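You operate a simulated robot arm through the tools that you are given. There is no shell and no other tool. Be economical: measure what you need, move in short steps, check, and stop when the job is done.

You are at the controls of a simulated two-armed robot. One attempt, no reset.

Task
Blow the dust off the chiller fins with the wand.
Fine: leave the chiller unplugged; wand back in its holder, wall valve shut, guard shut, its wing nut tight. Where these are worked on the way, their far stop is far enough and under half their travel is too little: fan guard.

Only the result counts: the job must be done as asked and must still hold three seconds after the hand-in. Knocking over, shifting, dropping, spilling or breaking anything else fails it.

Robot
Two 7-joint arms with two-finger parallel grippers on one trunk, on a base that drives. Base frame: it is fixed to the floor where the robot stands at the start and does not move with it; the origin is under the middle of the robot, x ahead of it, y to its left, z up. Readings come in m, rad, newtons and seconds.
The left shoulder is at the start at [0.05, 0.168, 1.195], the right one opposite. Places, roughly: chiller fins [0.5, 0.1, 0.5]; fan guard [0.4, 0.2, 0.6]; fan guard wing nut [0.4, 0, 0.5]; isolator switch [0.4, -0.1, 0.7]; wall air valve [-0.8, 0, 1]; wand holder [-0.9, 0.2, 0.7]. Payload 1.57 kg a hand.
The TCP of each hand is the grasp point between the finger pads, 0.03 m short of the fingertips. In the tool frame z runs along the fingers and y along their closing line. Largest opening 0.08 m; finger width 0.017, thickness 0.012; the body of the gripper, 0.04 by 0.082 m, starts 0.08 m behind the TCP.
Orientation is that of the tool frame in the base frame, as [roll, pitch, yaw] about the fixed x, y, z axes, in that order (R = Rz(yaw) Ry(pitch) Rx(roll)). With the fingers straight down and closing along the base's y, the tool's x points along the base's -x, its y along +y and its z along -z.

Tools
- The arms move only by the tool apply_moves. It takes "left_steps", "right_steps" or both (then of equal length, played together; a hand with none holds still); each is a list of rows, each a list of 7 numbers: the turn, a rotation vector about the tool's x, y, z in units of 8 degrees (1.0 is 8 degrees), then the shift along the tool's x, y, z in units of 25 mm (1.0 is 25 mm), then the closure, from 0 (fully open) to 1 (shut). In form: [[ax, ay, az, tx, ty, tz, grip], ...]. A call has 1 to 10 rows; each row shifts and turns the commanded pose from where the row before left it, along the tool's axes as they then stand. A call with a number of a shift or a turn outside -1 to 1 is refused whole. A row lasts 0.2 s, in which the tool goes at most 0.05 m and 0.15 rad; a call with a longer step from one row to the next is refused whole, and so is a gripper value outside its range. A pose out of reach is approached as far as the arm can. The call stops where the force on the tool passes 90 N (or 10 N more than at its start, if that is more) or the arm is blocked; 0.2 s more then pass. The fingers move at their own pace (about 0.045 m/s each) and stop on an object; they squeeze with about 38 N. The grip force told is the motor's: it shows also when the fingers shut on nothing. Time passes only in rows, and 0.2 s behind the last, so rows that do not move let the fingers close. It gives the time, the measured TCP pose, the force on the tool (base axes), the opening and the grip force at its end, in the units of the frame above (readings bear some noise), with the torque about the TCP (base axes, N m) and any sound that the robot's microphone picked up.
- Cameras (640 x 400 px; columns grow to the right, rows downward): "scene" is now at [0.0755, 0.076, 1.4149]; the picture's right is [0.92, -0.40, 0.00], its down [-0.25, -0.58, -0.78] and it looks along [0.31, 0.71, -0.63] (base axes); focal length 214 px, centre (320, 200). "left" rides on the left gripper at [0.072, 0.007, -0.122] in its tool frame; the picture's right is [-0.09, 1.00, 0.00], its down [-0.84, -0.08, -0.54] and it looks along [-0.54, -0.05, 0.84] (tool axes); focal length 238 px, centre (320, 200). "right" rides on the right gripper at [0.072, -0.007, -0.122] in its tool frame; the picture's right is [0.09, 1.00, 0.00], its down [-0.84, 0.08, -0.54] and it looks along [-0.54, 0.05, 0.84] (tool axes); focal length 238 px, centre (320, 200). There is no depth. A picture from a camera that has moved, and an enlarged one, comes with that camera's place and axes in the base frame and with its lens. The place of the scene camera against the robot may be out by one fixed shift of up to 0.025 m in any direction.
- camera(camera): a new picture of that camera. No time passes.
- raise_lower(by): slides the trunk up (or, below 0, down) by that many m; the arms and the scene camera ride with it, the base frame stays. It gives what a move gives, with no picture.
- base_move(legs): drives the robot by 1 to 6 legs, each [ahead, left, turn to the left] in m, m and rad, along the robot's own axes; the way and the turn of a leg run together, so that a leg with both is an arc; at most 1.5 m and 3.142 rad a leg. The arms and the cameras ride along, it lands a little off, and it stops where it bumps. It gives what a move gives.
- turn_head(pan, tilt): turns the head with the scene camera to pan (to the left, within 1.396 rad either way) and tilt (down, from -0.506 to 1.204), counted from straight ahead of the robot. It gives what a move gives.
- inspect(camera, box): a new picture of the part [left, top, right, bottom] of that camera's present view, enlarged. No time passes.
- hand_in(): hands the job in; it is judged then, once.

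Work in short steps. Places have to be worked out from the pictures, the camera data and where the tool is seen: move nearer, look again, correct. Check each grasp and each placing, and mend what went wrong. You have 120 turns and 100 pictures in all, those below and enlarged ones among them. Open the grippers and draw the arms clear of the work before you hand the job in, unless the task says otherwise; then end with one line.

The tools are called after ">>>" as name(argument=value, ...) on one line, values as JSON. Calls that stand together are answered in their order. apply_moves: Moves the arms, as the interface text tells. Its arguments: {"type":"object","properties":{"left_steps":{"type":"array","items":{"type":"array","items":{"type":"number"}}},"right_steps":{"type":"array","items":{"type":"array","items":{"type":"number"}}}},"required":[]} The other tools are called the same way: raise_lower (by) slides the trunk up or down; base_move (legs) drives the base; turn_head (pan, tilt) turns the head that bears the scene camera; camera (camera) takes a picture; inspect (camera, box) takes an enlarged picture of a part of a camera's view; hand_in () hands the job in.

At the start:

```text
time: 0.0
left_tool_pos: [0.2415, 0.3323, 1.3631]
left_ee_rot: [3.141, 0.0, 3.141]
left_wrist_force: [0.9, 0.0, -0.3]
left_moment: [0.0, -0.02, 0.02]
left_opening: 0.0802
left_grasp_force: 0.0
right_tool_pos: [0.2851, 0.0128, 1.3796]
right_ee_rot: [3.14, 0.0, 3.141]
right_wrist_force: [-0.1, -0.1, 0.4]
right_moment: [0.0, 0.0, -0.05]
right_opening: 0.08
right_grasp_force: 0.1
trunk travel left (down, up): [-0.363, 0.079]
robot x, y, heading: [0.0027, -0.0005, 0.002]
head pan, tilt: [1.159, 0.679]
```

scene: 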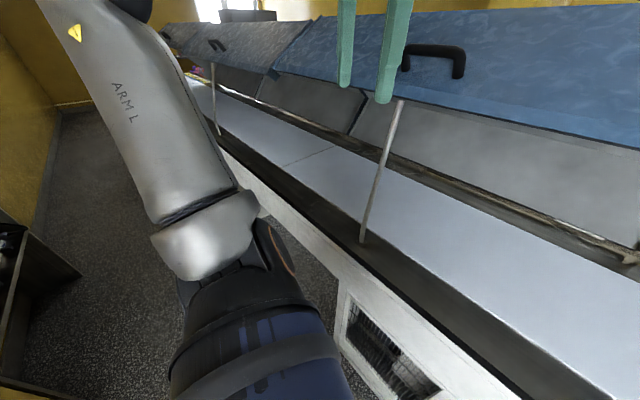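
right: 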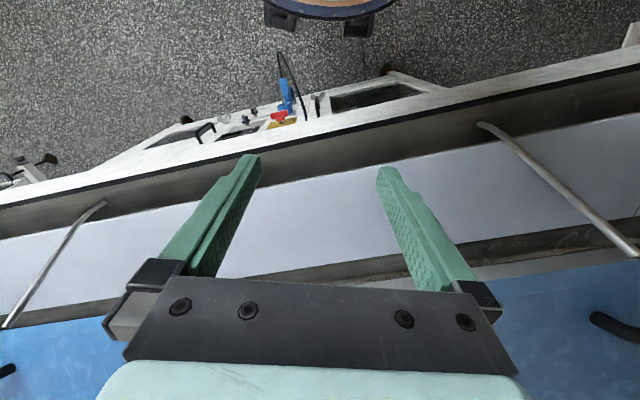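
left: 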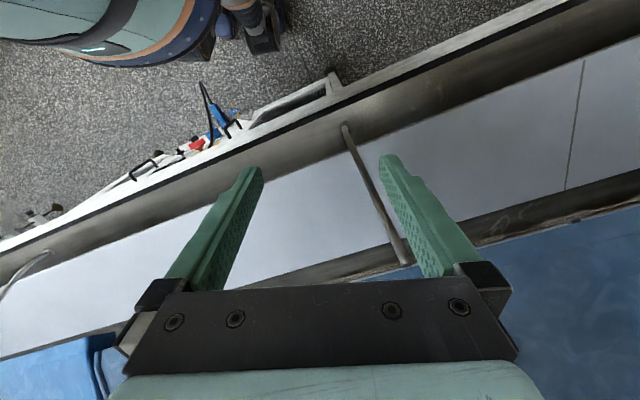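

The arms are high above the chiller bench; I turn the head to look straight ahead and down at the chiller's front.

>>> turn_head(pan=0.0, tilt=1.0)

>>> camera(camera="scene")

```text
time: 1.4
left_tool_pos: [0.2421, 0.3333, 1.3619]
left_ee_rot: [-3.141, 0.0, 3.14]
left_wrist_force: [-0.2, 0.4, 0.4]
left_moment: [0.02, 0.01, 0.01]
left_opening: 0.0797
left_grasp_force: 0.1
right_tool_pos: [0.2845, 0.0126, 1.3788]
right_ee_rot: [3.139, 0.0, 3.14]
right_wrist_force: [-0.1, -0.2, 0.1]
right_moment: [-0.02, 0.02, -0.02]
right_opening: 0.0802
right_grasp_force: 0.0
trunk travel left (down, up): [-0.363, 0.079]
robot x, y, heading: [0.0036, 0.001, -0.003]
head pan, tilt: [0.0, 1.0]
```

```text
96 pictures are left
camera scene: at [0.1109, -0.0025, 1.3898], right [0.0, -1.0, 0.0], down [-0.84, 0.0, -0.54], along [0.54, 0.0, -0.84], focal length 214 px, centre (320, 200)
```

scene: 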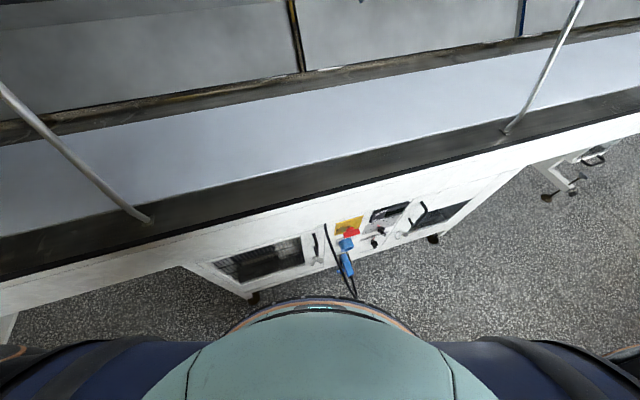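

Chiller condenser face lies under the counter. I enlarge that part.

>>> inspect(camera="scene", box=[180, 170, 500, 310])

>>> turn_head(pan=1.39, tilt=0.3)

>>> camera(camera="scene")

```text
2.00 times, centred on (340, 240) of scene
camera zoom: at [0.1109, -0.0025, 1.3898], right [0.0, -1.0, 0.0], down [-0.84, 0.0, -0.54], along [0.54, 0.0, -0.84], focal length 429 px, centre (280, 120)
```

zoom: 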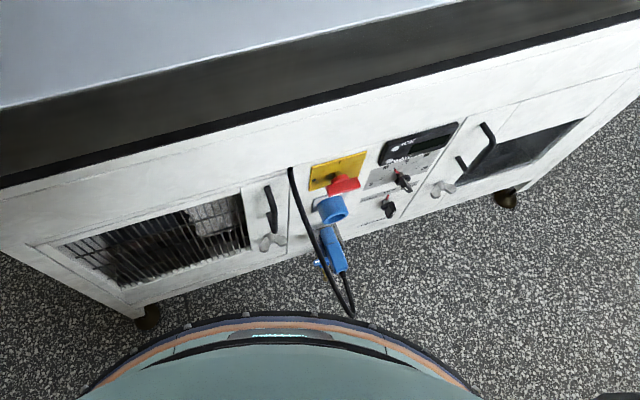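

```text
time: 2.9
left_tool_pos: [0.2418, 0.3327, 1.3625]
left_ee_rot: [-3.141, 0.001, -3.141]
left_wrist_force: [-0.4, -0.4, -0.4]
left_moment: [0.01, 0.03, 0.0]
left_opening: 0.0799
left_grasp_force: 0.1
right_tool_pos: [0.284, 0.0125, 1.3772]
right_ee_rot: [3.141, 0.001, -3.141]
right_wrist_force: [-0.5, 0.6, 0.0]
right_moment: [0.01, -0.04, 0.0]
right_opening: 0.08
right_grasp_force: 0.0
trunk travel left (down, up): [-0.363, 0.079]
robot x, y, heading: [-0.0005, 0.0022, -0.001]
head pan, tilt: [1.389, 0.3]
```

```text
94 pictures are left
camera scene: at [0.0581, 0.0893, 1.4493], right [0.98, -0.18, 0.0], down [-0.05, -0.29, -0.96], along [0.17, 0.94, -0.3], focal length 214 px, centre (320, 200)
```

scene: 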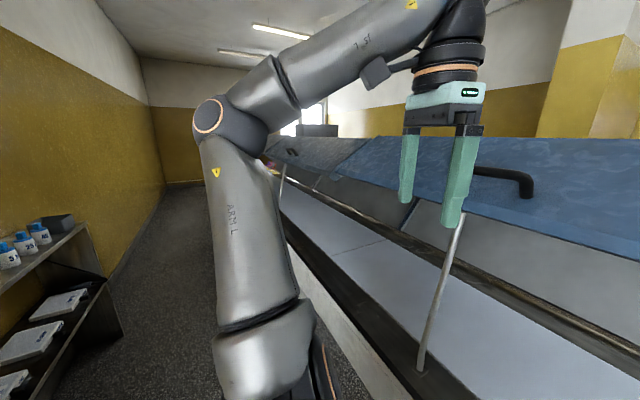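

I back off a little and square up to the chiller (the counter edge runs about 18° off), then look again.

>>> base_move(legs=[[-0.2, 0, 0], [0, 0, 0.32]])

>>> turn_head(pan=0, tilt=0.85)

>>> camera(camera="scene")

```text
time: 5.5
left_tool_pos: [-0.0754, 0.3916, 1.3634]
left_ee_rot: [-3.141, 0.0, -2.82]
left_wrist_force: [-0.6, 1.1, 0.4]
left_moment: [0.02, -0.02, -0.03]
left_opening: 0.0798
left_grasp_force: 0.1
right_tool_pos: [0.0645, 0.1024, 1.3775]
right_ee_rot: [3.139, 0.001, -2.822]
right_wrist_force: [0.3, -0.9, -0.3]
right_moment: [0.0, 0.03, 0.03]
right_opening: 0.0798
right_grasp_force: 0.1
trunk travel left (down, up): [-0.363, 0.079]
robot x, y, heading: [-0.2015, -0.0024, 0.323]
head pan, tilt: [1.389, 0.3]
```

```text
time: 7.0
left_tool_pos: [-0.0742, 0.3922, 1.3609]
left_ee_rot: [3.141, 0.002, -2.82]
left_wrist_force: [-0.2, 0.3, 0.1]
left_moment: [-0.03, -0.01, -0.02]
left_opening: 0.0798
left_grasp_force: 0.1
right_tool_pos: [0.0659, 0.102, 1.378]
right_ee_rot: [3.14, 0.001, -2.821]
right_wrist_force: [0.7, 0.0, 0.0]
right_moment: [-0.03, -0.01, 0.03]
right_opening: 0.08
right_grasp_force: 0.1
trunk travel left (down, up): [-0.363, 0.079]
robot x, y, heading: [-0.2023, -0.0, 0.322]
head pan, tilt: [0.0, 0.85]
```

```text
93 pictures are left
camera scene: at [-0.0864, 0.0349, 1.401], right [0.32, -0.95, 0.0], down [-0.71, -0.24, -0.66], along [0.63, 0.21, -0.75], focal length 214 px, centre (320, 200)
```

scene: 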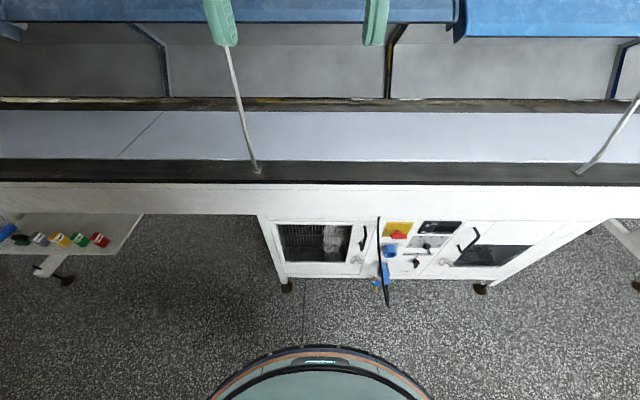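

Nicely squared. I lower the trunk for a flatter view of the chiller front.

>>> raise_lower(by=-0.36)

>>> turn_head(pan=-0.1, tilt=0.65)

>>> camera(camera="scene")

```text
time: 10.6
left_tool_pos: [-0.0752, 0.3921, 1.0022]
left_ee_rot: [-3.141, -0.001, -2.819]
left_wrist_force: [0.5, -0.3, 0.0]
left_moment: [0.02, -0.01, 0.03]
left_opening: 0.0799
left_grasp_force: 0.1
right_tool_pos: [0.0671, 0.1019, 1.0171]
right_ee_rot: [3.14, 0.0, -2.82]
right_wrist_force: [0.4, 0.3, 0.4]
right_moment: [-0.02, 0.01, 0.02]
right_opening: 0.08
right_grasp_force: 0.1
trunk travel left (down, up): [-0.003, 0.439]
robot x, y, heading: [-0.2003, -0.0014, 0.317]
head pan, tilt: [0.0, 0.85]
```

```text
time: 11.3
left_tool_pos: [-0.0755, 0.3921, 1.0026]
left_ee_rot: [3.141, -0.001, -2.821]
left_wrist_force: [0.1, 1.2, -0.1]
left_moment: [0.01, -0.03, 0.01]
left_opening: 0.08
left_grasp_force: 0.1
right_tool_pos: [0.0659, 0.1023, 1.0174]
right_ee_rot: [3.139, -0.001, -2.822]
right_wrist_force: [0.4, 0.0, -0.2]
right_moment: [-0.03, 0.03, 0.0]
right_opening: 0.0798
right_grasp_force: 0.1
trunk travel left (down, up): [-0.003, 0.439]
robot x, y, heading: [-0.1999, -0.0015, 0.321]
head pan, tilt: [-0.099, 0.649]
```

```text
92 pictures are left
camera scene: at [-0.0759, 0.0293, 1.0575], right [0.22, -0.98, 0.0], down [-0.59, -0.13, -0.8], along [0.78, 0.17, -0.61], focal length 214 px, centre (320, 200)
```

scene: 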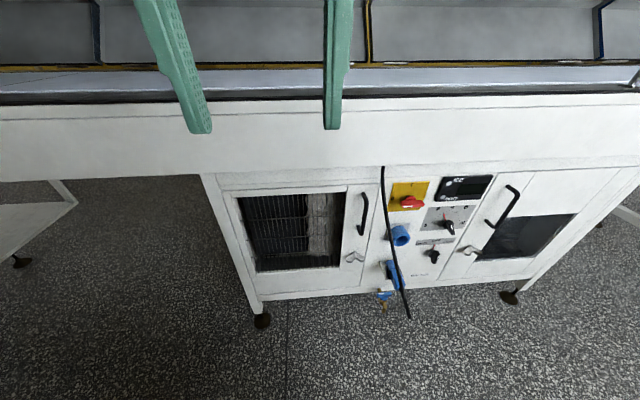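

>>> inspect(camera="scene", box=[210, 160, 370, 300])

>>> inspect(camera="scene", box=[340, 160, 480, 320])

```text
2.86 times, centred on (290, 230) of scene
camera zoom: at [-0.0759, 0.0293, 1.0575], right [0.22, -0.98, 0.0], down [-0.59, -0.13, -0.8], along [0.78, 0.17, -0.61], focal length 613 px, centre (406, 114)
```

zoom: 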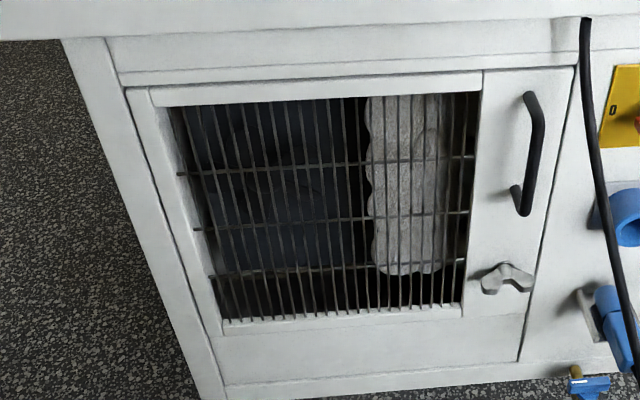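

```text
2.50 times, centred on (410, 240) of scene
camera zoom: at [-0.0759, 0.0293, 1.0575], right [0.22, -0.98, 0.0], down [-0.59, -0.13, -0.8], along [0.78, 0.17, -0.61], focal length 536 px, centre (95, 100)
```

zoom: 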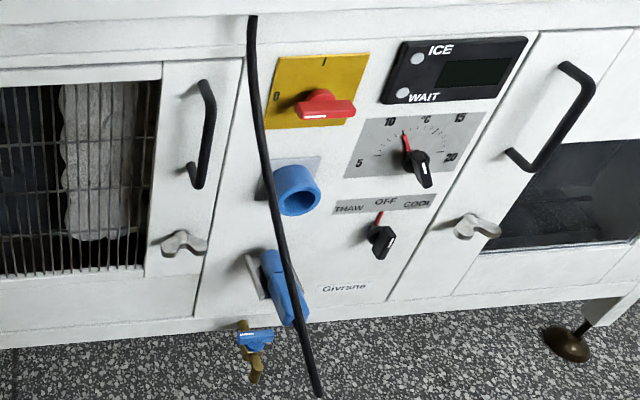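

The plug is already parked in its dummy socket (chiller unplugged), cooling selector at OFF. Now I turn to see the valve and wand behind me.

>>> base_move(legs=[[0, 0, 1.6]])

>>> turn_head(pan=1.1, tilt=0.35)

>>> camera(camera="scene")

```text
time: 15.6
left_tool_pos: [-0.5939, 0.1152, 1.0023]
left_ee_rot: [3.141, 0.0, -1.226]
left_wrist_force: [0.3, 0.7, -0.1]
left_moment: [-0.02, 0.0, 0.0]
left_opening: 0.0798
left_grasp_force: 0.0
right_tool_pos: [-0.3086, 0.2639, 1.018]
right_ee_rot: [3.14, -0.001, -1.228]
right_wrist_force: [-0.2, -0.3, 0.2]
right_moment: [0.03, -0.01, 0.01]
right_opening: 0.0799
right_grasp_force: 0.1
trunk travel left (down, up): [-0.003, 0.439]
robot x, y, heading: [-0.1981, -0.0032, 1.915]
head pan, tilt: [-0.099, 0.649]
```

```text
time: 17.0
left_tool_pos: [-0.5938, 0.1139, 1.0012]
left_ee_rot: [-3.141, -0.001, -1.224]
left_wrist_force: [0.8, -0.1, -0.3]
left_moment: [-0.01, -0.02, -0.02]
left_opening: 0.08
left_grasp_force: 0.1
right_tool_pos: [-0.3076, 0.2626, 1.0176]
right_ee_rot: [3.14, 0.0, -1.227]
right_wrist_force: [0.0, 0.0, 0.7]
right_moment: [0.0, -0.01, 0.03]
right_opening: 0.0799
right_grasp_force: 0.0
trunk travel left (down, up): [-0.003, 0.439]
robot x, y, heading: [-0.1981, -0.001, 1.916]
head pan, tilt: [1.1, 0.351]
```

```text
89 pictures are left
camera scene: at [-0.3045, 0.0471, 1.0846], right [0.13, 0.99, 0.0], down [0.34, -0.04, -0.94], along [-0.93, 0.12, -0.34], focal length 214 px, centre (320, 200)
```

scene: 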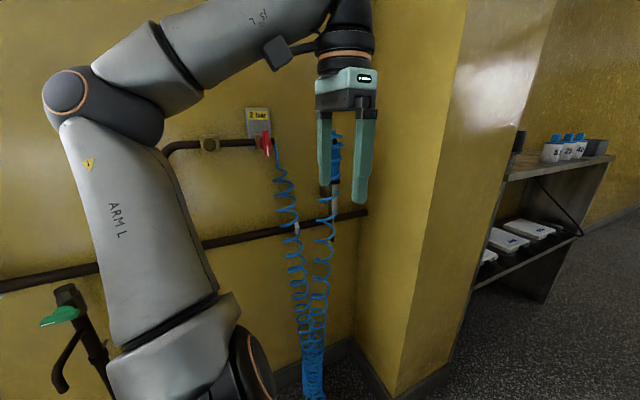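

Valve (red lever) and wand with coil hose are on the far wall. I turn fully to face the wall.

>>> base_move(legs=[[0, 0, 1.2]])

>>> turn_head(pan=-0.1, tilt=0.3)

>>> camera(camera="scene")

```text
time: 20.4
left_tool_pos: [-0.4487, -0.3274, 1.002]
left_ee_rot: [3.141, 0.0, -0.021]
left_wrist_force: [-0.3, 1.0, -0.4]
left_moment: [0.02, 0.02, 0.0]
left_opening: 0.08
left_grasp_force: 0.0
right_tool_pos: [-0.4833, -0.0075, 1.0171]
right_ee_rot: [3.14, -0.001, -0.024]
right_wrist_force: [0.4, -0.4, 0.0]
right_moment: [0.01, 0.05, -0.01]
right_opening: 0.08
right_grasp_force: 0.0
trunk travel left (down, up): [-0.003, 0.439]
robot x, y, heading: [-0.2034, -0.0024, 3.125]
head pan, tilt: [1.1, 0.351]
```

```text
time: 21.8
left_tool_pos: [-0.4486, -0.3275, 1.0024]
left_ee_rot: [3.141, -0.002, -0.02]
left_wrist_force: [-0.2, 0.2, -1.3]
left_moment: [0.02, -0.01, 0.0]
left_opening: 0.0797
left_grasp_force: 0.0
right_tool_pos: [-0.4845, -0.0064, 1.018]
right_ee_rot: [3.139, -0.002, -0.025]
right_wrist_force: [-0.4, -0.2, -0.6]
right_moment: [0.02, 0.01, 0.02]
right_opening: 0.0801
right_grasp_force: 0.0
trunk travel left (down, up): [-0.003, 0.439]
robot x, y, heading: [-0.1978, -0.0, 3.119]
head pan, tilt: [-0.099, 0.3]
```

```text
88 pictures are left
camera scene: at [-0.3313, 0.0098, 1.0893], right [0.12, 0.99, 0.0], down [0.29, -0.04, -0.96], along [-0.95, 0.11, -0.3], focal length 214 px, centre (320, 200)
```

scene: 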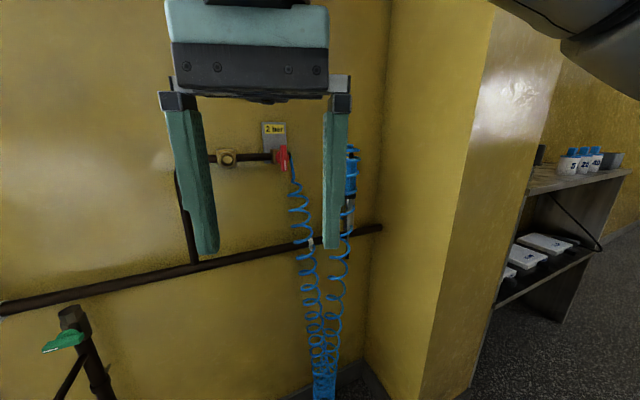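

>>> inspect(camera="scene", box=[200, 110, 400, 250])

>>> camera(camera="right")

```text
2.86 times, centred on (300, 180) of scene
camera zoom: at [-0.3313, 0.0098, 1.0893], right [0.12, 0.99, 0.0], down [0.29, -0.04, -0.96], along [-0.95, 0.11, -0.3], focal length 613 px, centre (377, 257)
```

zoom: 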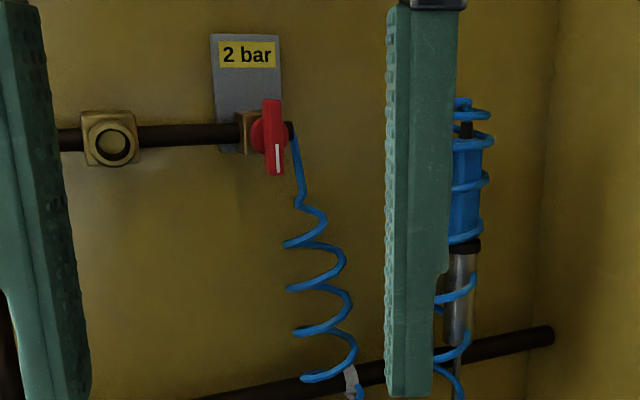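

```text
86 pictures are left
camera right: at [-0.4124, -0.0011, 1.1401], right [0.07, -1.0, 0.0], down [-0.84, -0.06, 0.54], along [-0.54, -0.04, -0.84], focal length 238 px, centre (320, 200)
```

right: 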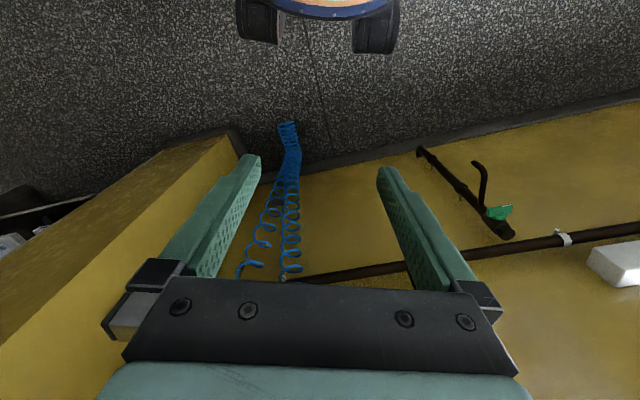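

Valve lever stands across the pipe (shut), wand hangs at about y 0.16. Chiller first: I turn back, shift to the right of the guard's swing.

>>> base_move(legs=[[0, 0, -2.8], [0, -0.26, 0]])

>>> turn_head(pan=0.3, tilt=0.65)

>>> camera(camera="scene")

```text
time: 31.3
left_tool_pos: [0.0115, 0.1346, 1.0028]
left_ee_rot: [-3.141, 0.0, -2.845]
left_wrist_force: [-0.2, -0.7, 0.6]
left_moment: [0.0, -0.01, 0.01]
left_opening: 0.0802
left_grasp_force: 0.0
right_tool_pos: [0.145, -0.1585, 1.0165]
right_ee_rot: [3.139, 0.0, -2.847]
right_wrist_force: [-0.8, -0.2, 0.4]
right_moment: [0.0, -0.03, -0.04]
right_opening: 0.08
right_grasp_force: 0.1
trunk travel left (down, up): [-0.003, 0.439]
robot x, y, heading: [-0.1254, -0.2495, 0.298]
head pan, tilt: [-0.099, 0.3]
```

```text
time: 32.2
left_tool_pos: [0.011, 0.1352, 1.0033]
left_ee_rot: [-3.142, 0.001, -2.846]
left_wrist_force: [-0.7, -0.3, -0.1]
left_moment: [0.04, 0.0, 0.04]
left_opening: 0.0802
left_grasp_force: 0.0
right_tool_pos: [0.1462, -0.1575, 1.0185]
right_ee_rot: [3.141, -0.002, -2.846]
right_wrist_force: [-0.5, 0.4, -0.2]
right_moment: [-0.04, -0.02, 0.01]
right_opening: 0.0801
right_grasp_force: 0.0
trunk travel left (down, up): [-0.003, 0.439]
robot x, y, heading: [-0.1198, -0.2527, 0.297]
head pan, tilt: [0.3, 0.649]
```

```text
85 pictures are left
camera scene: at [-0.011, -0.1957, 1.0576], right [0.56, -0.83, 0.0], down [-0.5, -0.34, -0.8], along [0.66, 0.45, -0.6], focal length 214 px, centre (320, 200)
```

scene: 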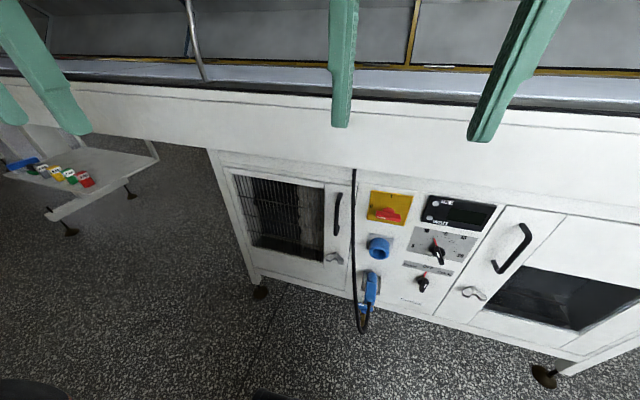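

Triangulated, the wing nut is near (0.378, 0.010, 0.496). I swing the left hand to point forward while going down.

>>> apply_moves(left_steps=[[0, -1, 0, -0.184, 0, 0.815, 0], [0, -1, 0, -0.068, 0, 0.832, 0], [0, -1, 0, 0.048, 0, 0.834, 0], [0, -1, 0, 0.164, 0, 0.819, 0], [0, -1, 0, 0.276, 0, 0.788, 0], [0, -1, 0, 0.383, 0, 0.742, 0], [0, -1, 0, 0.483, 0, 0.682, 0], [0, -1, 0, 0.573, 0, 0.608, 0], [0, -1, 0, 0.652, 0, 0.522, 0], [0, -1, 0, 0.718, 0, 0.426, 0]])

```text
time: 34.4
left_tool_pos: [0.0639, 0.2461, 0.8822]
left_ee_rot: [3.137, 1.398, -2.847]
left_wrist_force: [-0.3, 0.3, 0.0]
left_moment: [0.01, 0.01, 0.02]
left_opening: 0.08
left_grasp_force: 0.3
left hand out of reach, approached as far as the arm can: row 7, 8, 9, 10
right_tool_pos: [0.1469, -0.1567, 1.0183]
right_ee_rot: [3.14, -0.002, -2.847]
right_wrist_force: [-0.5, 0.0, -0.1]
right_moment: [0.05, 0.0, 0.0]
right_opening: 0.08
right_grasp_force: 0.1
trunk travel left (down, up): [-0.003, 0.439]
robot x, y, heading: [-0.1241, -0.2522, 0.299]
head pan, tilt: [0.3, 0.649]
```

The pose was too close to the body; I push forward along the fingers and finish the turn.

>>> apply_moves(left_steps=[[0, -0.6, 0, 0, 0, 1, 0], [0, -0.6, 0, 0, 0, 1, 0], [0, 0, 0, 0, -0.5, 1, 0], [0, 0, 0, 0, -0.5, 0.5, 0]])

```text
time: 35.4
left_tool_pos: [0.1574, 0.2461, 0.8713]
left_ee_rot: [3.106, 1.563, -2.881]
left_wrist_force: [0.6, 1.0, -0.1]
left_moment: [-0.01, -0.03, 0.01]
left_opening: 0.0799
left_grasp_force: 0.0
right_tool_pos: [0.1449, -0.1587, 1.0171]
right_ee_rot: [3.139, -0.002, -2.846]
right_wrist_force: [0.4, 0.0, 0.4]
right_moment: [0.0, 0.02, 0.0]
right_opening: 0.0797
right_grasp_force: 0.0
trunk travel left (down, up): [-0.003, 0.439]
robot x, y, heading: [-0.1265, -0.2584, 0.295]
head pan, tilt: [0.3, 0.649]
```

Now in reach and pointing at the face. I go down and right toward the nut's line at this standoff.

>>> apply_moves(left_steps=[[0, 0, 0, 1, -0.75, 0, 0], [0, 0, 0, 1, -0.75, 0, 0], [0, 0, 0, 1, -0.75, 0, 0], [0, 0, 0, 1, -0.75, 0, 0], [0, 0, 0, 1, -0.75, 0, 0], [0, 0, 0, 1, -0.75, 0, 0], [0, 0, 0, 1, -0.75, 0, 0], [0, 0, 0, 1, -0.75, 0, 0], [0, 0, 0, 1, -0.75, 0, 0], [0, 0, 0, 1, -0.75, 0, 0]])

>>> camera(camera="left")

>>> camera(camera="scene")

```text
time: 37.6
left_tool_pos: [0.1908, 0.1816, 0.6444]
left_ee_rot: [-2.631, 1.561, -2.342]
left_wrist_force: [0.3, 0.2, 0.9]
left_moment: [-0.02, 0.0, -0.02]
left_opening: 0.0799
left_grasp_force: 0.1
left hand out of reach, approached as far as the arm can: row 1, 2, 3, 4, 7, 8, 9, 10
right_tool_pos: [0.1458, -0.1579, 1.0173]
right_ee_rot: [3.141, -0.001, -2.847]
right_wrist_force: [0.3, -0.7, 0.5]
right_moment: [-0.04, -0.05, -0.01]
right_opening: 0.0801
right_grasp_force: 0.0
trunk travel left (down, up): [-0.003, 0.439]
robot x, y, heading: [-0.12, -0.2553, 0.298]
head pan, tilt: [0.3, 0.649]
```

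```text
84 pictures are left
camera left: at [0.0737, 0.1508, 0.5722], right [-0.28, 0.95, 0.09], down [-0.49, -0.22, 0.84], along [0.82, 0.2, 0.53], focal length 238 px, centre (320, 200)
```

left: 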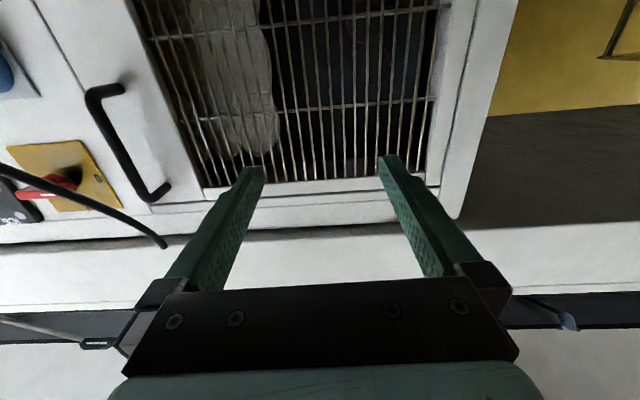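

```text
83 pictures are left
camera scene: at [-0.0111, -0.1957, 1.0576], right [0.56, -0.83, 0.0], down [-0.5, -0.34, -0.8], along [0.66, 0.45, -0.6], focal length 214 px, centre (320, 200)
```

scene: 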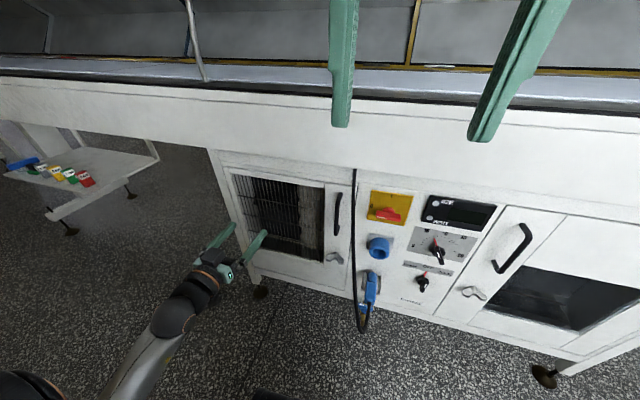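

The hand is cramped this close; I back the base up 0.15 m, then carry on.

>>> base_move(legs=[[-0.15, 0, 0.02]])

>>> apply_moves(left_steps=[[0, 0, 0, 0.2, -0.6, 1, 0], [0, 0, 0, 0.2, -0.6, 1, 0], [0, 0, 0, 0.2, -0.6, 1, 0], [0, 0, 0, 0.2, -0.6, 1, 0]])

```text
time: 39.0
left_tool_pos: [0.0341, 0.1407, 0.6436]
left_ee_rot: [-2.664, 1.562, -2.353]
left_wrist_force: [1.3, 0.3, 0.3]
left_moment: [-0.02, -0.01, 0.0]
left_opening: 0.08
left_grasp_force: 0.1
right_tool_pos: [-0.0037, -0.1987, 1.0176]
right_ee_rot: [3.139, -0.004, -2.823]
right_wrist_force: [0.7, 0.6, -0.9]
right_moment: [0.0, 0.03, 0.0]
right_opening: 0.08
right_grasp_force: 0.1
trunk travel left (down, up): [-0.003, 0.439]
robot x, y, heading: [-0.2702, -0.2984, 0.318]
head pan, tilt: [0.3, 0.649]
```

```text
time: 40.0
left_tool_pos: [0.1212, 0.1752, 0.6381]
left_ee_rot: [-2.432, 1.557, -2.13]
left_wrist_force: [0.2, 0.0, 0.4]
left_moment: [0.02, 0.06, 0.0]
left_opening: 0.08
left_grasp_force: 0.0
left hand out of reach, approached as far as the arm can: row 1, 2, 3, 4
right_tool_pos: [-0.0035, -0.1995, 1.0179]
right_ee_rot: [3.137, -0.003, -2.825]
right_wrist_force: [0.3, 1.3, -0.5]
right_moment: [0.0, -0.02, -0.04]
right_opening: 0.0799
right_grasp_force: 0.1
trunk travel left (down, up): [-0.003, 0.439]
robot x, y, heading: [-0.2699, -0.2978, 0.319]
head pan, tilt: [0.3, 0.649]
```

It resists moving right in this wrist roll; the nut needs the fingers closing vertically anyway, so I try rolling the tool about its axis.

>>> apply_moves(left_steps=[[0, 0, 1, 0, 0, 0.4, 0], [0, 0, 1, 0, 0, 0.4, 0], [0, 0, 1, 0, 0, 0.4, 0], [0, 0, 1, 0, 0, 0.4, 0], [0, 0, 1, 0, 0, 0.4, 0]])

>>> camera(camera="scene")

```text
time: 41.2
left_tool_pos: [0.1257, 0.3066, 0.7224]
left_ee_rot: [1.609, 0.886, 1.898]
left_wrist_force: [0.0, 0.3, -0.5]
left_moment: [0.0, -0.03, 0.02]
left_opening: 0.0803
left_grasp_force: 0.1
left hand out of reach, approached as far as the arm can: row 1, 2, 3, 4, 5
right_tool_pos: [-0.0042, -0.199, 1.0173]
right_ee_rot: [3.14, -0.004, -2.824]
right_wrist_force: [-0.5, 0.0, 0.0]
right_moment: [0.03, 0.0, 0.0]
right_opening: 0.0803
right_grasp_force: 0.1
trunk travel left (down, up): [-0.003, 0.439]
robot x, y, heading: [-0.2709, -0.3041, 0.319]
head pan, tilt: [0.3, 0.649]
```

```text
82 pictures are left
camera scene: at [-0.1596, -0.2401, 1.0575], right [0.58, -0.81, 0.0], down [-0.49, -0.35, -0.8], along [0.65, 0.46, -0.6], focal length 214 px, centre (320, 200)
```

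scene: 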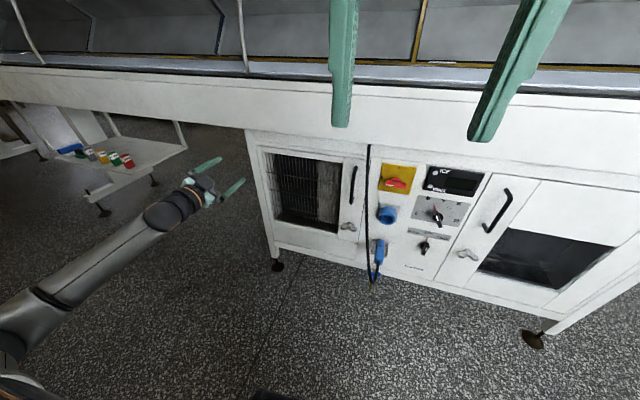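

Wrong way: that roll hits a limit. I roll back the opposite way.

>>> apply_moves(left_steps=[[0, 0, -1, 0, 0, 0, 0], [0, 0, -1, 0, 0, 0, 0], [0, 0, -1, 0, 0, 0, 0], [0, 0, -1, 0, 0, 0, 0], [0, 0, -1, 0, 0, 0, 0], [0, 0, -1, 0, 0, 0, 0], [0, 0, -1, 0, 0, 0, 0], [0, 0, -1, 0, 0, 0, 0], [0, 0, -1, 0, 0, 0, 0], [0, 0, -1, 0, 0, 0, 0]])

>>> camera(camera="scene")

```text
time: 43.4
left_tool_pos: [0.1263, 0.3073, 0.7219]
left_ee_rot: [-1.584, 0.866, -1.268]
left_wrist_force: [0.0, 0.4, 0.7]
left_moment: [0.02, 0.0, 0.02]
left_opening: 0.0799
left_grasp_force: 0.0
right_tool_pos: [-0.0031, -0.1977, 1.0184]
right_ee_rot: [-3.141, -0.002, -2.824]
right_wrist_force: [-0.3, 0.0, -0.1]
right_moment: [0.0, -0.02, -0.03]
right_opening: 0.0801
right_grasp_force: 0.0
trunk travel left (down, up): [-0.003, 0.439]
robot x, y, heading: [-0.2706, -0.2975, 0.321]
head pan, tilt: [0.3, 0.649]
```

```text
81 pictures are left
camera scene: at [-0.1596, -0.24, 1.0576], right [0.58, -0.81, 0.0], down [-0.49, -0.35, -0.8], along [0.65, 0.46, -0.6], focal length 214 px, centre (320, 200)
```

scene: 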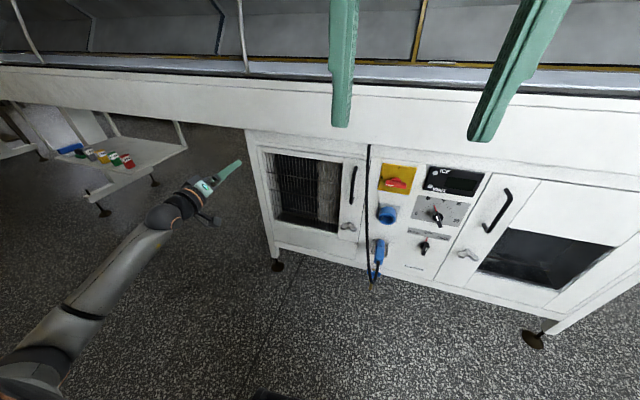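

Rolling that way is free. Six more steps bring closing to vertical (tool x to the right); then I shift right and down toward the nut.

>>> apply_moves(left_steps=[[0, 0, -1, 0, 0, 0, 0], [0, 0, -1, 0, 0, 0, 0], [0, 0, -1, 0, 0, 0, 0], [0, 0, -1, 0, 0, 0, 0], [0, 0, -1, 0, 0, 0, 0], [0, 0, -1, 0, 0, 0, 0], [0, 0, -0.2, 1, 0.5, 0, 0], [0, 0, 0, 1, 0.5, 0, 0], [0, 0, 0, 1, 0.5, 0, 0], [0, 0, 0, 1, 0.5, 0, 0]])

>>> apply_moves(left_steps=[[0, 0, 0, 1, 0.8, 0, 0], [0, 0, 0, 1, 0.8, 0, 0], [0, 0, 0, 1, 0.8, 0, 0], [0, 0, 0, 1, 0.8, 0, 0], [0, 0, 0, 1, 0.8, 0, 0]])

```text
time: 45.6
left_tool_pos: [0.1566, 0.2115, 0.672]
left_ee_rot: [-1.579, 0.001, -1.257]
left_wrist_force: [0.9, -0.3, 0.2]
left_moment: [0.02, 0.0, -0.02]
left_opening: 0.08
left_grasp_force: 0.1
right_tool_pos: [-0.004, -0.1986, 1.0177]
right_ee_rot: [3.141, -0.003, -2.824]
right_wrist_force: [0.1, -0.1, -0.6]
right_moment: [0.01, -0.01, 0.01]
right_opening: 0.0801
right_grasp_force: 0.1
trunk travel left (down, up): [-0.003, 0.439]
robot x, y, heading: [-0.2762, -0.2988, 0.318]
head pan, tilt: [0.3, 0.649]
```

```text
time: 47.0
left_tool_pos: [0.1911, 0.1218, 0.5802]
left_ee_rot: [-1.558, 0.1, -1.257]
left_wrist_force: [0.2, 0.7, 0.3]
left_moment: [-0.01, -0.04, 0.02]
left_opening: 0.08
left_grasp_force: 0.1
right_tool_pos: [-0.0045, -0.1964, 1.0178]
right_ee_rot: [3.139, -0.003, -2.822]
right_wrist_force: [0.1, 1.0, -0.5]
right_moment: [-0.01, 0.01, 0.03]
right_opening: 0.0801
right_grasp_force: 0.1
trunk travel left (down, up): [-0.003, 0.439]
robot x, y, heading: [-0.2716, -0.3022, 0.316]
head pan, tilt: [0.3, 0.649]
stopped in row 5 (left hand): the arm was blocked; the commanded pose is now the measured one
```

Reported blocked at (0.19, 0.12, 0.58); I look at why.

>>> turn_head(pan=0.55, tilt=0.8)

>>> camera(camera="scene")

>>> camera(camera="left")

```text
time: 47.8
left_tool_pos: [0.1908, 0.1229, 0.5801]
left_ee_rot: [-1.561, 0.097, -1.257]
left_wrist_force: [0.7, 0.1, 0.2]
left_moment: [-0.01, 0.03, -0.03]
left_opening: 0.0799
left_grasp_force: 0.1
right_tool_pos: [-0.0052, -0.1971, 1.0174]
right_ee_rot: [3.141, -0.003, -2.822]
right_wrist_force: [-0.7, 0.4, 0.3]
right_moment: [0.0, -0.05, 0.02]
right_opening: 0.0797
right_grasp_force: 0.0
trunk travel left (down, up): [-0.003, 0.439]
robot x, y, heading: [-0.2705, -0.2978, 0.319]
head pan, tilt: [0.55, 0.799]
```

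```text
80 pictures are left
camera scene: at [-0.1784, -0.2271, 1.0451], right [0.76, -0.65, 0.0], down [-0.46, -0.55, -0.7], along [0.45, 0.53, -0.72], focal length 214 px, centre (320, 200)
```

scene: 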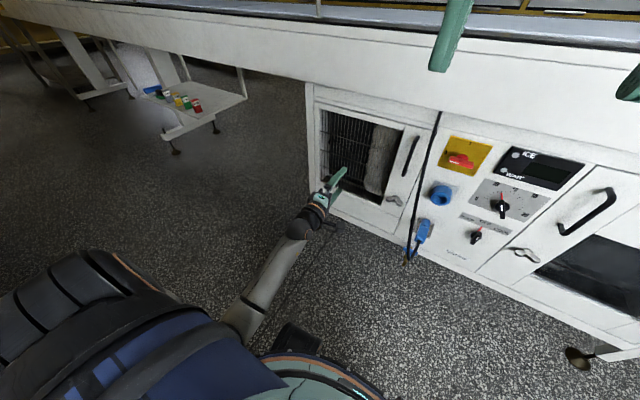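

```text
79 pictures are left
camera left: at [0.0978, 0.0171, 0.5645], right [-0.05, 0.18, -0.98], down [-0.77, 0.62, 0.15], along [0.63, 0.77, 0.11], focal length 238 px, centre (320, 200)
```

left: 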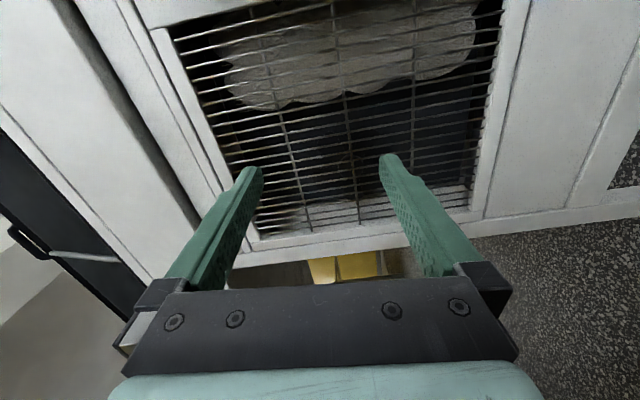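

The forearm runs low alongside the base – trunk too low. I raise the trunk 0.2 m and bring the hand down and across again.

>>> raise_lower(by=0.2)

>>> apply_moves(left_steps=[[0, 0, 0, 0, 1, 0, 0], [0, 0, 0, 0, 1, 0, 0], [0, 0, 0, 0.3, 1, 0, 0], [0, 0, 0, 0.3, 1, 0, 0], [0, 0, 0, 0.3, 1, 0, 0], [0, 0, 0, 0.3, 1, 0, 0], [0, 0, 0, 0.6, 0.8, 0, 0], [0, 0, 0, 0.6, 0.8, 0, 0], [0, 0, 0, 0.6, 0.8, 0, 0], [0, 0, 0, 0.6, 0.8, 0, 0]])

```text
time: 49.9
left_tool_pos: [0.1905, 0.1208, 0.7806]
left_ee_rot: [-1.56, 0.094, -1.254]
left_wrist_force: [0.1, 0.4, -0.8]
left_moment: [-0.01, -0.06, 0.02]
left_opening: 0.0799
left_grasp_force: 0.0
right_tool_pos: [-0.0041, -0.1985, 1.2176]
right_ee_rot: [3.141, -0.004, -2.826]
right_wrist_force: [0.4, -0.1, 0.6]
right_moment: [-0.02, -0.01, 0.01]
right_opening: 0.0801
right_grasp_force: 0.1
trunk travel left (down, up): [-0.203, 0.239]
robot x, y, heading: [-0.2645, -0.298, 0.322]
head pan, tilt: [0.55, 0.799]
```

```text
time: 52.1
left_tool_pos: [0.2129, 0.0567, 0.5519]
left_ee_rot: [-1.556, 0.093, -1.255]
left_wrist_force: [-0.2, -0.2, 0.7]
left_moment: [0.02, 0.02, -0.04]
left_opening: 0.08
left_grasp_force: 0.0
left hand out of reach, approached as far as the arm can: row 10
right_tool_pos: [-0.0027, -0.1987, 1.2167]
right_ee_rot: [3.14, -0.001, -2.824]
right_wrist_force: [0.0, 1.0, 0.0]
right_moment: [-0.01, 0.0, 0.03]
right_opening: 0.0801
right_grasp_force: 0.1
trunk travel left (down, up): [-0.203, 0.239]
robot x, y, heading: [-0.2717, -0.2975, 0.321]
head pan, tilt: [0.55, 0.799]
```

Better. I shift the base right 0.09 m to line the hand up with the nut, then take a hand picture.

>>> base_move(legs=[[0, -0.09, 0]])

>>> apply_moves(left_steps=[[0, 0.6, 0, 0, 0.5, 0.3, 0], [0, 0, 0, 0, 0.8, 0.3, 0], [0, 0, 0, 0, 0.8, 0.3, 0]])

>>> camera(camera="left")

>>> camera(camera="scene")

```text
time: 53.6
left_tool_pos: [0.2399, -0.0294, 0.5523]
left_ee_rot: [-1.56, 0.094, -1.253]
left_wrist_force: [0.1, 0.6, 0.6]
left_moment: [0.02, 0.0, -0.04]
left_opening: 0.0797
left_grasp_force: 0.1
right_tool_pos: [0.0251, -0.2849, 1.2184]
right_ee_rot: [3.139, -0.002, -2.82]
right_wrist_force: [-0.3, -0.3, -1.0]
right_moment: [0.02, 0.0, 0.01]
right_opening: 0.0798
right_grasp_force: 0.0
trunk travel left (down, up): [-0.203, 0.239]
robot x, y, heading: [-0.2388, -0.3859, 0.321]
head pan, tilt: [0.55, 0.799]
```

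```text
time: 54.4
left_tool_pos: [0.2441, -0.0256, 0.5482]
left_ee_rot: [-1.569, 0.095, -1.338]
left_wrist_force: [1.1, 0.4, -0.5]
left_moment: [-0.03, 0.05, 0.01]
left_opening: 0.0803
left_grasp_force: 0.1
left hand out of reach, approached as far as the arm can: row 1, 2, 3
right_tool_pos: [0.0245, -0.284, 1.2181]
right_ee_rot: [3.137, -0.001, -2.822]
right_wrist_force: [-1.3, 0.2, 0.1]
right_moment: [0.0, 0.03, 0.0]
right_opening: 0.0799
right_grasp_force: 0.1
trunk travel left (down, up): [-0.203, 0.239]
robot x, y, heading: [-0.2396, -0.3859, 0.322]
head pan, tilt: [0.55, 0.799]
```

```text
78 pictures are left
camera left: at [0.143, -0.1237, 0.5336], right [-0.04, 0.18, -0.98], down [-0.72, 0.68, 0.15], along [0.69, 0.71, 0.1], focal length 238 px, centre (320, 200)
```

left: 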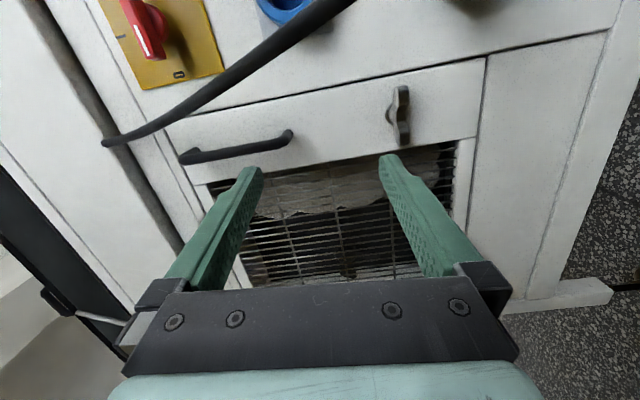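

```text
77 pictures are left
camera scene: at [-0.1495, -0.3151, 1.245], right [0.77, -0.64, 0.0], down [-0.46, -0.55, -0.7], along [0.45, 0.53, -0.72], focal length 214 px, centre (320, 200)
```

scene: 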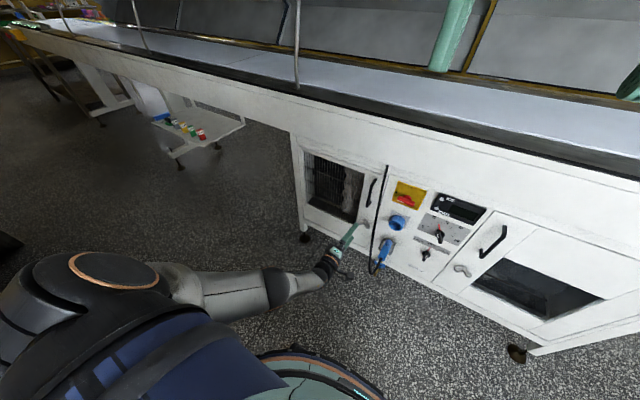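

Nut wings lie horizontally; the arm is nearly straight, so I lower the trunk 0.1 m and level the hand.

>>> raise_lower(by=-0.1)

>>> apply_moves(left_steps=[[0, -0.6, -0.7, 0, -0.8, 0, 0.3], [0, 0, 0, 0, 0, 0, 0.3]])

>>> camera(camera="left")

```text
time: 55.7
left_tool_pos: [0.2436, -0.0262, 0.4473]
left_ee_rot: [-1.569, 0.095, -1.338]
left_wrist_force: [-0.5, -0.6, -1.2]
left_moment: [-0.01, 0.02, 0.02]
left_opening: 0.08
left_grasp_force: 0.1
right_tool_pos: [0.025, -0.2846, 1.1171]
right_ee_rot: [3.139, -0.001, -2.822]
right_wrist_force: [0.1, -0.4, -0.1]
right_moment: [0.01, 0.01, -0.01]
right_opening: 0.0799
right_grasp_force: 0.0
trunk travel left (down, up): [-0.103, 0.339]
robot x, y, heading: [-0.2375, -0.3885, 0.316]
head pan, tilt: [0.55, 0.799]
```

```text
time: 56.3
left_tool_pos: [0.243, -0.0275, 0.4666]
left_ee_rot: [-1.567, -0.004, -1.255]
left_wrist_force: [-0.1, -0.3, 0.9]
left_moment: [0.0, -0.01, 0.0]
left_opening: 0.056
left_grasp_force: 0.0
right_tool_pos: [0.0245, -0.2842, 1.118]
right_ee_rot: [3.14, -0.003, -2.822]
right_wrist_force: [0.2, -0.6, -0.3]
right_moment: [0.01, 0.03, -0.01]
right_opening: 0.0796
right_grasp_force: 0.0
trunk travel left (down, up): [-0.103, 0.339]
robot x, y, heading: [-0.2407, -0.3857, 0.321]
head pan, tilt: [0.55, 0.799]
```

```text
76 pictures are left
camera left: at [0.1508, -0.1347, 0.4591], right [-0.02, 0.09, -1.0], down [-0.78, 0.63, 0.07], along [0.63, 0.77, 0.05], focal length 238 px, centre (320, 200)
```

left: 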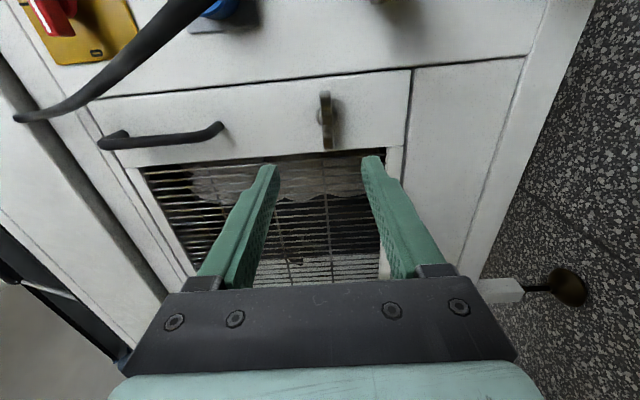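

Nut lies at about v −0.105, z 0.459, straight ahead. I advance 0.10 m along the fingers with a slight drop.

>>> apply_moves(left_steps=[[0, 0, 0, 0, 0.3, 1, 0.3], [0, 0, 0, 0, 0, 1, 0.3], [0, 0, 0, 0, 0, 1, 0.3], [0, 0, 0, 0, 0, 1, 0.3]])

>>> camera(camera="left")

>>> turn_head(pan=0.35, tilt=0.8)

>>> inspect(camera="scene", box=[230, 130, 430, 290])

```text
time: 57.3
left_tool_pos: [0.2932, -0.0078, 0.4889]
left_ee_rot: [-1.567, -0.005, -1.253]
left_wrist_force: [-0.2, 0.7, 0.0]
left_moment: [-0.02, 0.02, 0.0]
left_opening: 0.0562
left_grasp_force: 0.0
left hand out of reach, approached as far as the arm can: row 1, 2, 3, 4
right_tool_pos: [0.0251, -0.2844, 1.1187]
right_ee_rot: [3.141, -0.001, -2.824]
right_wrist_force: [0.2, 1.0, 0.3]
right_moment: [0.02, -0.03, -0.01]
right_opening: 0.08
right_grasp_force: 0.0
trunk travel left (down, up): [-0.103, 0.339]
robot x, y, heading: [-0.2407, -0.3879, 0.328]
head pan, tilt: [0.55, 0.799]
```

```text
75 pictures are left
camera left: at [0.2009, -0.1148, 0.4811], right [-0.02, 0.09, -1.0], down [-0.78, 0.63, 0.07], along [0.63, 0.77, 0.05], focal length 238 px, centre (320, 200)
```

left: 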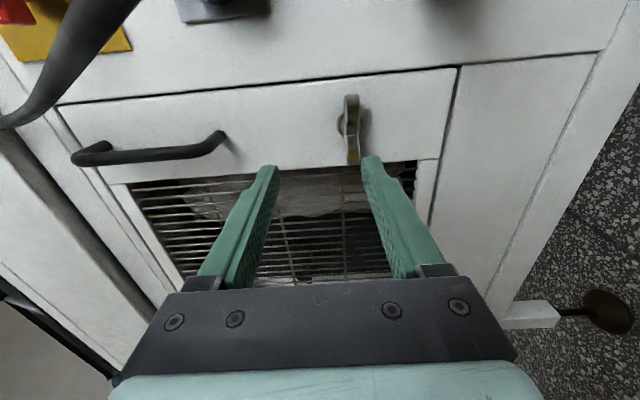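

```text
time: 58.1
left_tool_pos: [0.2936, -0.0088, 0.4891]
left_ee_rot: [-1.564, -0.004, -1.255]
left_wrist_force: [0.3, -1.0, -0.6]
left_moment: [0.01, 0.02, 0.0]
left_opening: 0.0557
left_grasp_force: 0.0
right_tool_pos: [0.0248, -0.2842, 1.1182]
right_ee_rot: [3.138, -0.003, -2.823]
right_wrist_force: [-0.3, -0.7, -0.3]
right_moment: [0.02, 0.0, 0.0]
right_opening: 0.0802
right_grasp_force: 0.0
trunk travel left (down, up): [-0.103, 0.339]
robot x, y, heading: [-0.2386, -0.3878, 0.326]
head pan, tilt: [0.351, 0.799]
```

```text
2.50 times, centred on (330, 210) of scene
camera zoom: at [-0.1385, -0.3265, 1.145], right [0.62, -0.78, 0.0], down [-0.56, -0.45, -0.7], along [0.55, 0.43, -0.72], focal length 536 px, centre (295, 175)
```

zoom: 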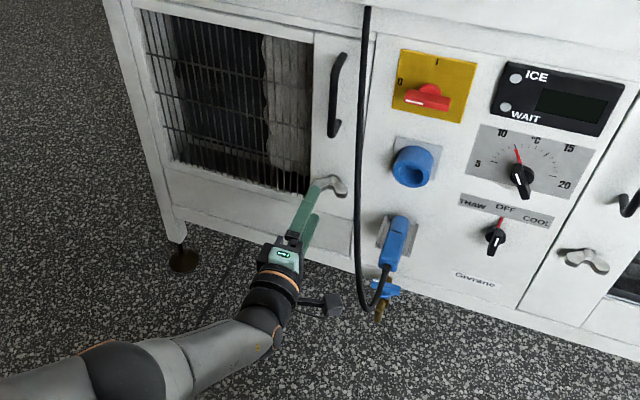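

The arm is at full stretch, so I'll retract and lower the hand (yawing 8° right to keep its camera off the hanging cable), then drive the base ahead.

>>> apply_moves(left_steps=[[0, 0.5, 0, 0, 0.6, -1, 0.3], [0, 0.5, 0, 0, 0.6, -1, 0.3]])

>>> base_move(legs=[[0.09, 0, 0]])

>>> camera(camera="left")

>>> inspect(camera="scene", box=[230, 130, 430, 290])

```text
time: 58.7
left_tool_pos: [0.2443, -0.0221, 0.4601]
left_ee_rot: [-1.564, -0.004, -1.394]
left_wrist_force: [0.4, -0.3, 0.5]
left_moment: [0.03, 0.0, 0.01]
left_opening: 0.0558
left_grasp_force: 0.1
right_tool_pos: [0.0256, -0.2853, 1.1187]
right_ee_rot: [3.14, -0.003, -2.822]
right_wrist_force: [1.0, 0.4, 0.4]
right_moment: [-0.02, -0.04, -0.02]
right_opening: 0.0799
right_grasp_force: 0.0
trunk travel left (down, up): [-0.103, 0.339]
robot x, y, heading: [-0.2425, -0.3892, 0.321]
head pan, tilt: [0.351, 0.799]
```

```text
time: 59.8
left_tool_pos: [0.3305, 0.0077, 0.4609]
left_ee_rot: [-1.564, -0.004, -1.39]
left_wrist_force: [-0.3, -0.2, 0.5]
left_moment: [-0.01, -0.04, -0.01]
left_opening: 0.0561
left_grasp_force: 0.2
right_tool_pos: [0.1086, -0.2553, 1.118]
right_ee_rot: [3.141, -0.002, -2.818]
right_wrist_force: [-0.1, 0.5, 1.2]
right_moment: [-0.02, 0.0, 0.0]
right_opening: 0.0797
right_grasp_force: 0.1
trunk travel left (down, up): [-0.103, 0.339]
robot x, y, heading: [-0.1568, -0.3606, 0.331]
head pan, tilt: [0.351, 0.799]
```

```text
73 pictures are left
camera left: at [0.2238, -0.0852, 0.4527], right [-0.01, 0.09, -1.0], down [-0.68, 0.73, 0.07], along [0.73, 0.68, 0.05], focal length 238 px, centre (320, 200)
```

left: 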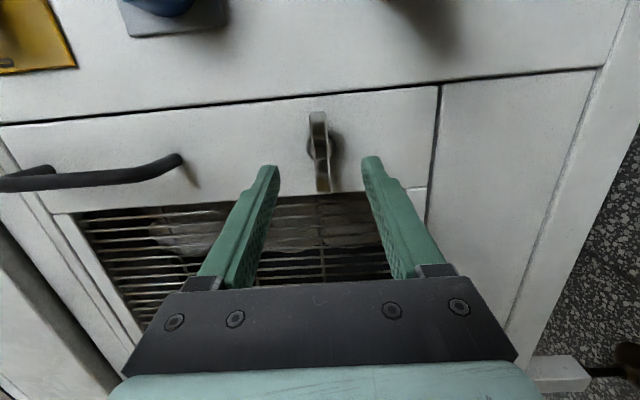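

```text
2.50 times, centred on (330, 210) of scene
camera zoom: at [-0.0533, -0.2977, 1.1449], right [0.62, -0.78, 0.0], down [-0.56, -0.45, -0.7], along [0.54, 0.44, -0.72], focal length 536 px, centre (295, 175)
```

zoom: 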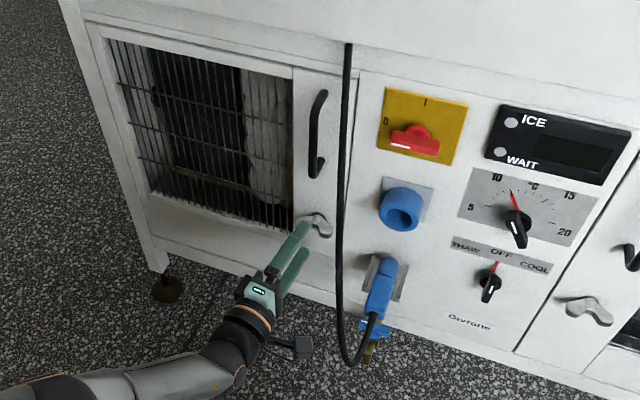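

Nut now at about (0.39, 0.015, 0.459), straight between the fingers. I advance 0.04 m and close.

>>> apply_moves(left_steps=[[0, 0, 0, 0.1, 0.1, 0.8, 0.3], [0, 0, 0, 0, 0, 0.8, 0.3], [0, 0, 0, 0, 0, 0, 1], [0, 0, 0, 0, 0, 0, 1], [0, 0, 0, 0, 0, 0, 1], [0, 0, 0, 0, 0, 0, 1]])

>>> camera(camera="left")

```text
time: 61.2
left_tool_pos: [0.36, 0.0105, 0.4611]
left_ee_rot: [-1.611, -0.003, -1.393]
left_wrist_force: [10.1, -3.6, -51.0]
left_moment: [-0.38, 1.36, -0.2]
left_opening: 0.0168
left_grasp_force: 28.9
left hand out of reach, approached as far as the arm can: row 1, 2
right_tool_pos: [0.114, -0.252, 1.1158]
right_ee_rot: [3.139, -0.008, -2.82]
right_wrist_force: [1.2, -0.5, 0.8]
right_moment: [0.02, 0.03, 0.02]
right_opening: 0.08
right_grasp_force: 0.1
trunk travel left (down, up): [-0.103, 0.339]
robot x, y, heading: [-0.156, -0.363, 0.329]
head pan, tilt: [0.351, 0.799]
```

```text
71 pictures are left
camera left: at [0.2555, -0.0818, 0.4592], right [-0.06, 0.08, -1.0], down [-0.68, 0.73, 0.1], along [0.73, 0.68, 0.01], focal length 238 px, centre (320, 200)
```

left: 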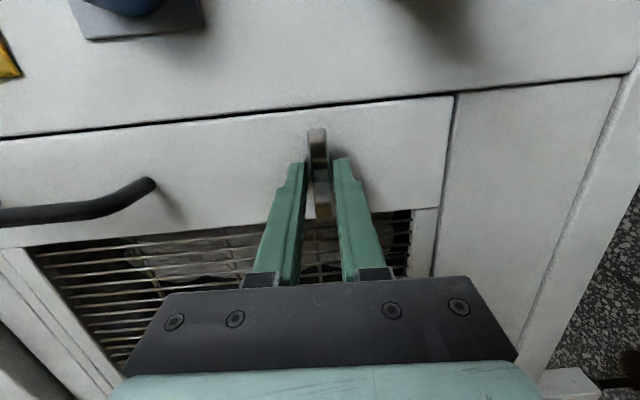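

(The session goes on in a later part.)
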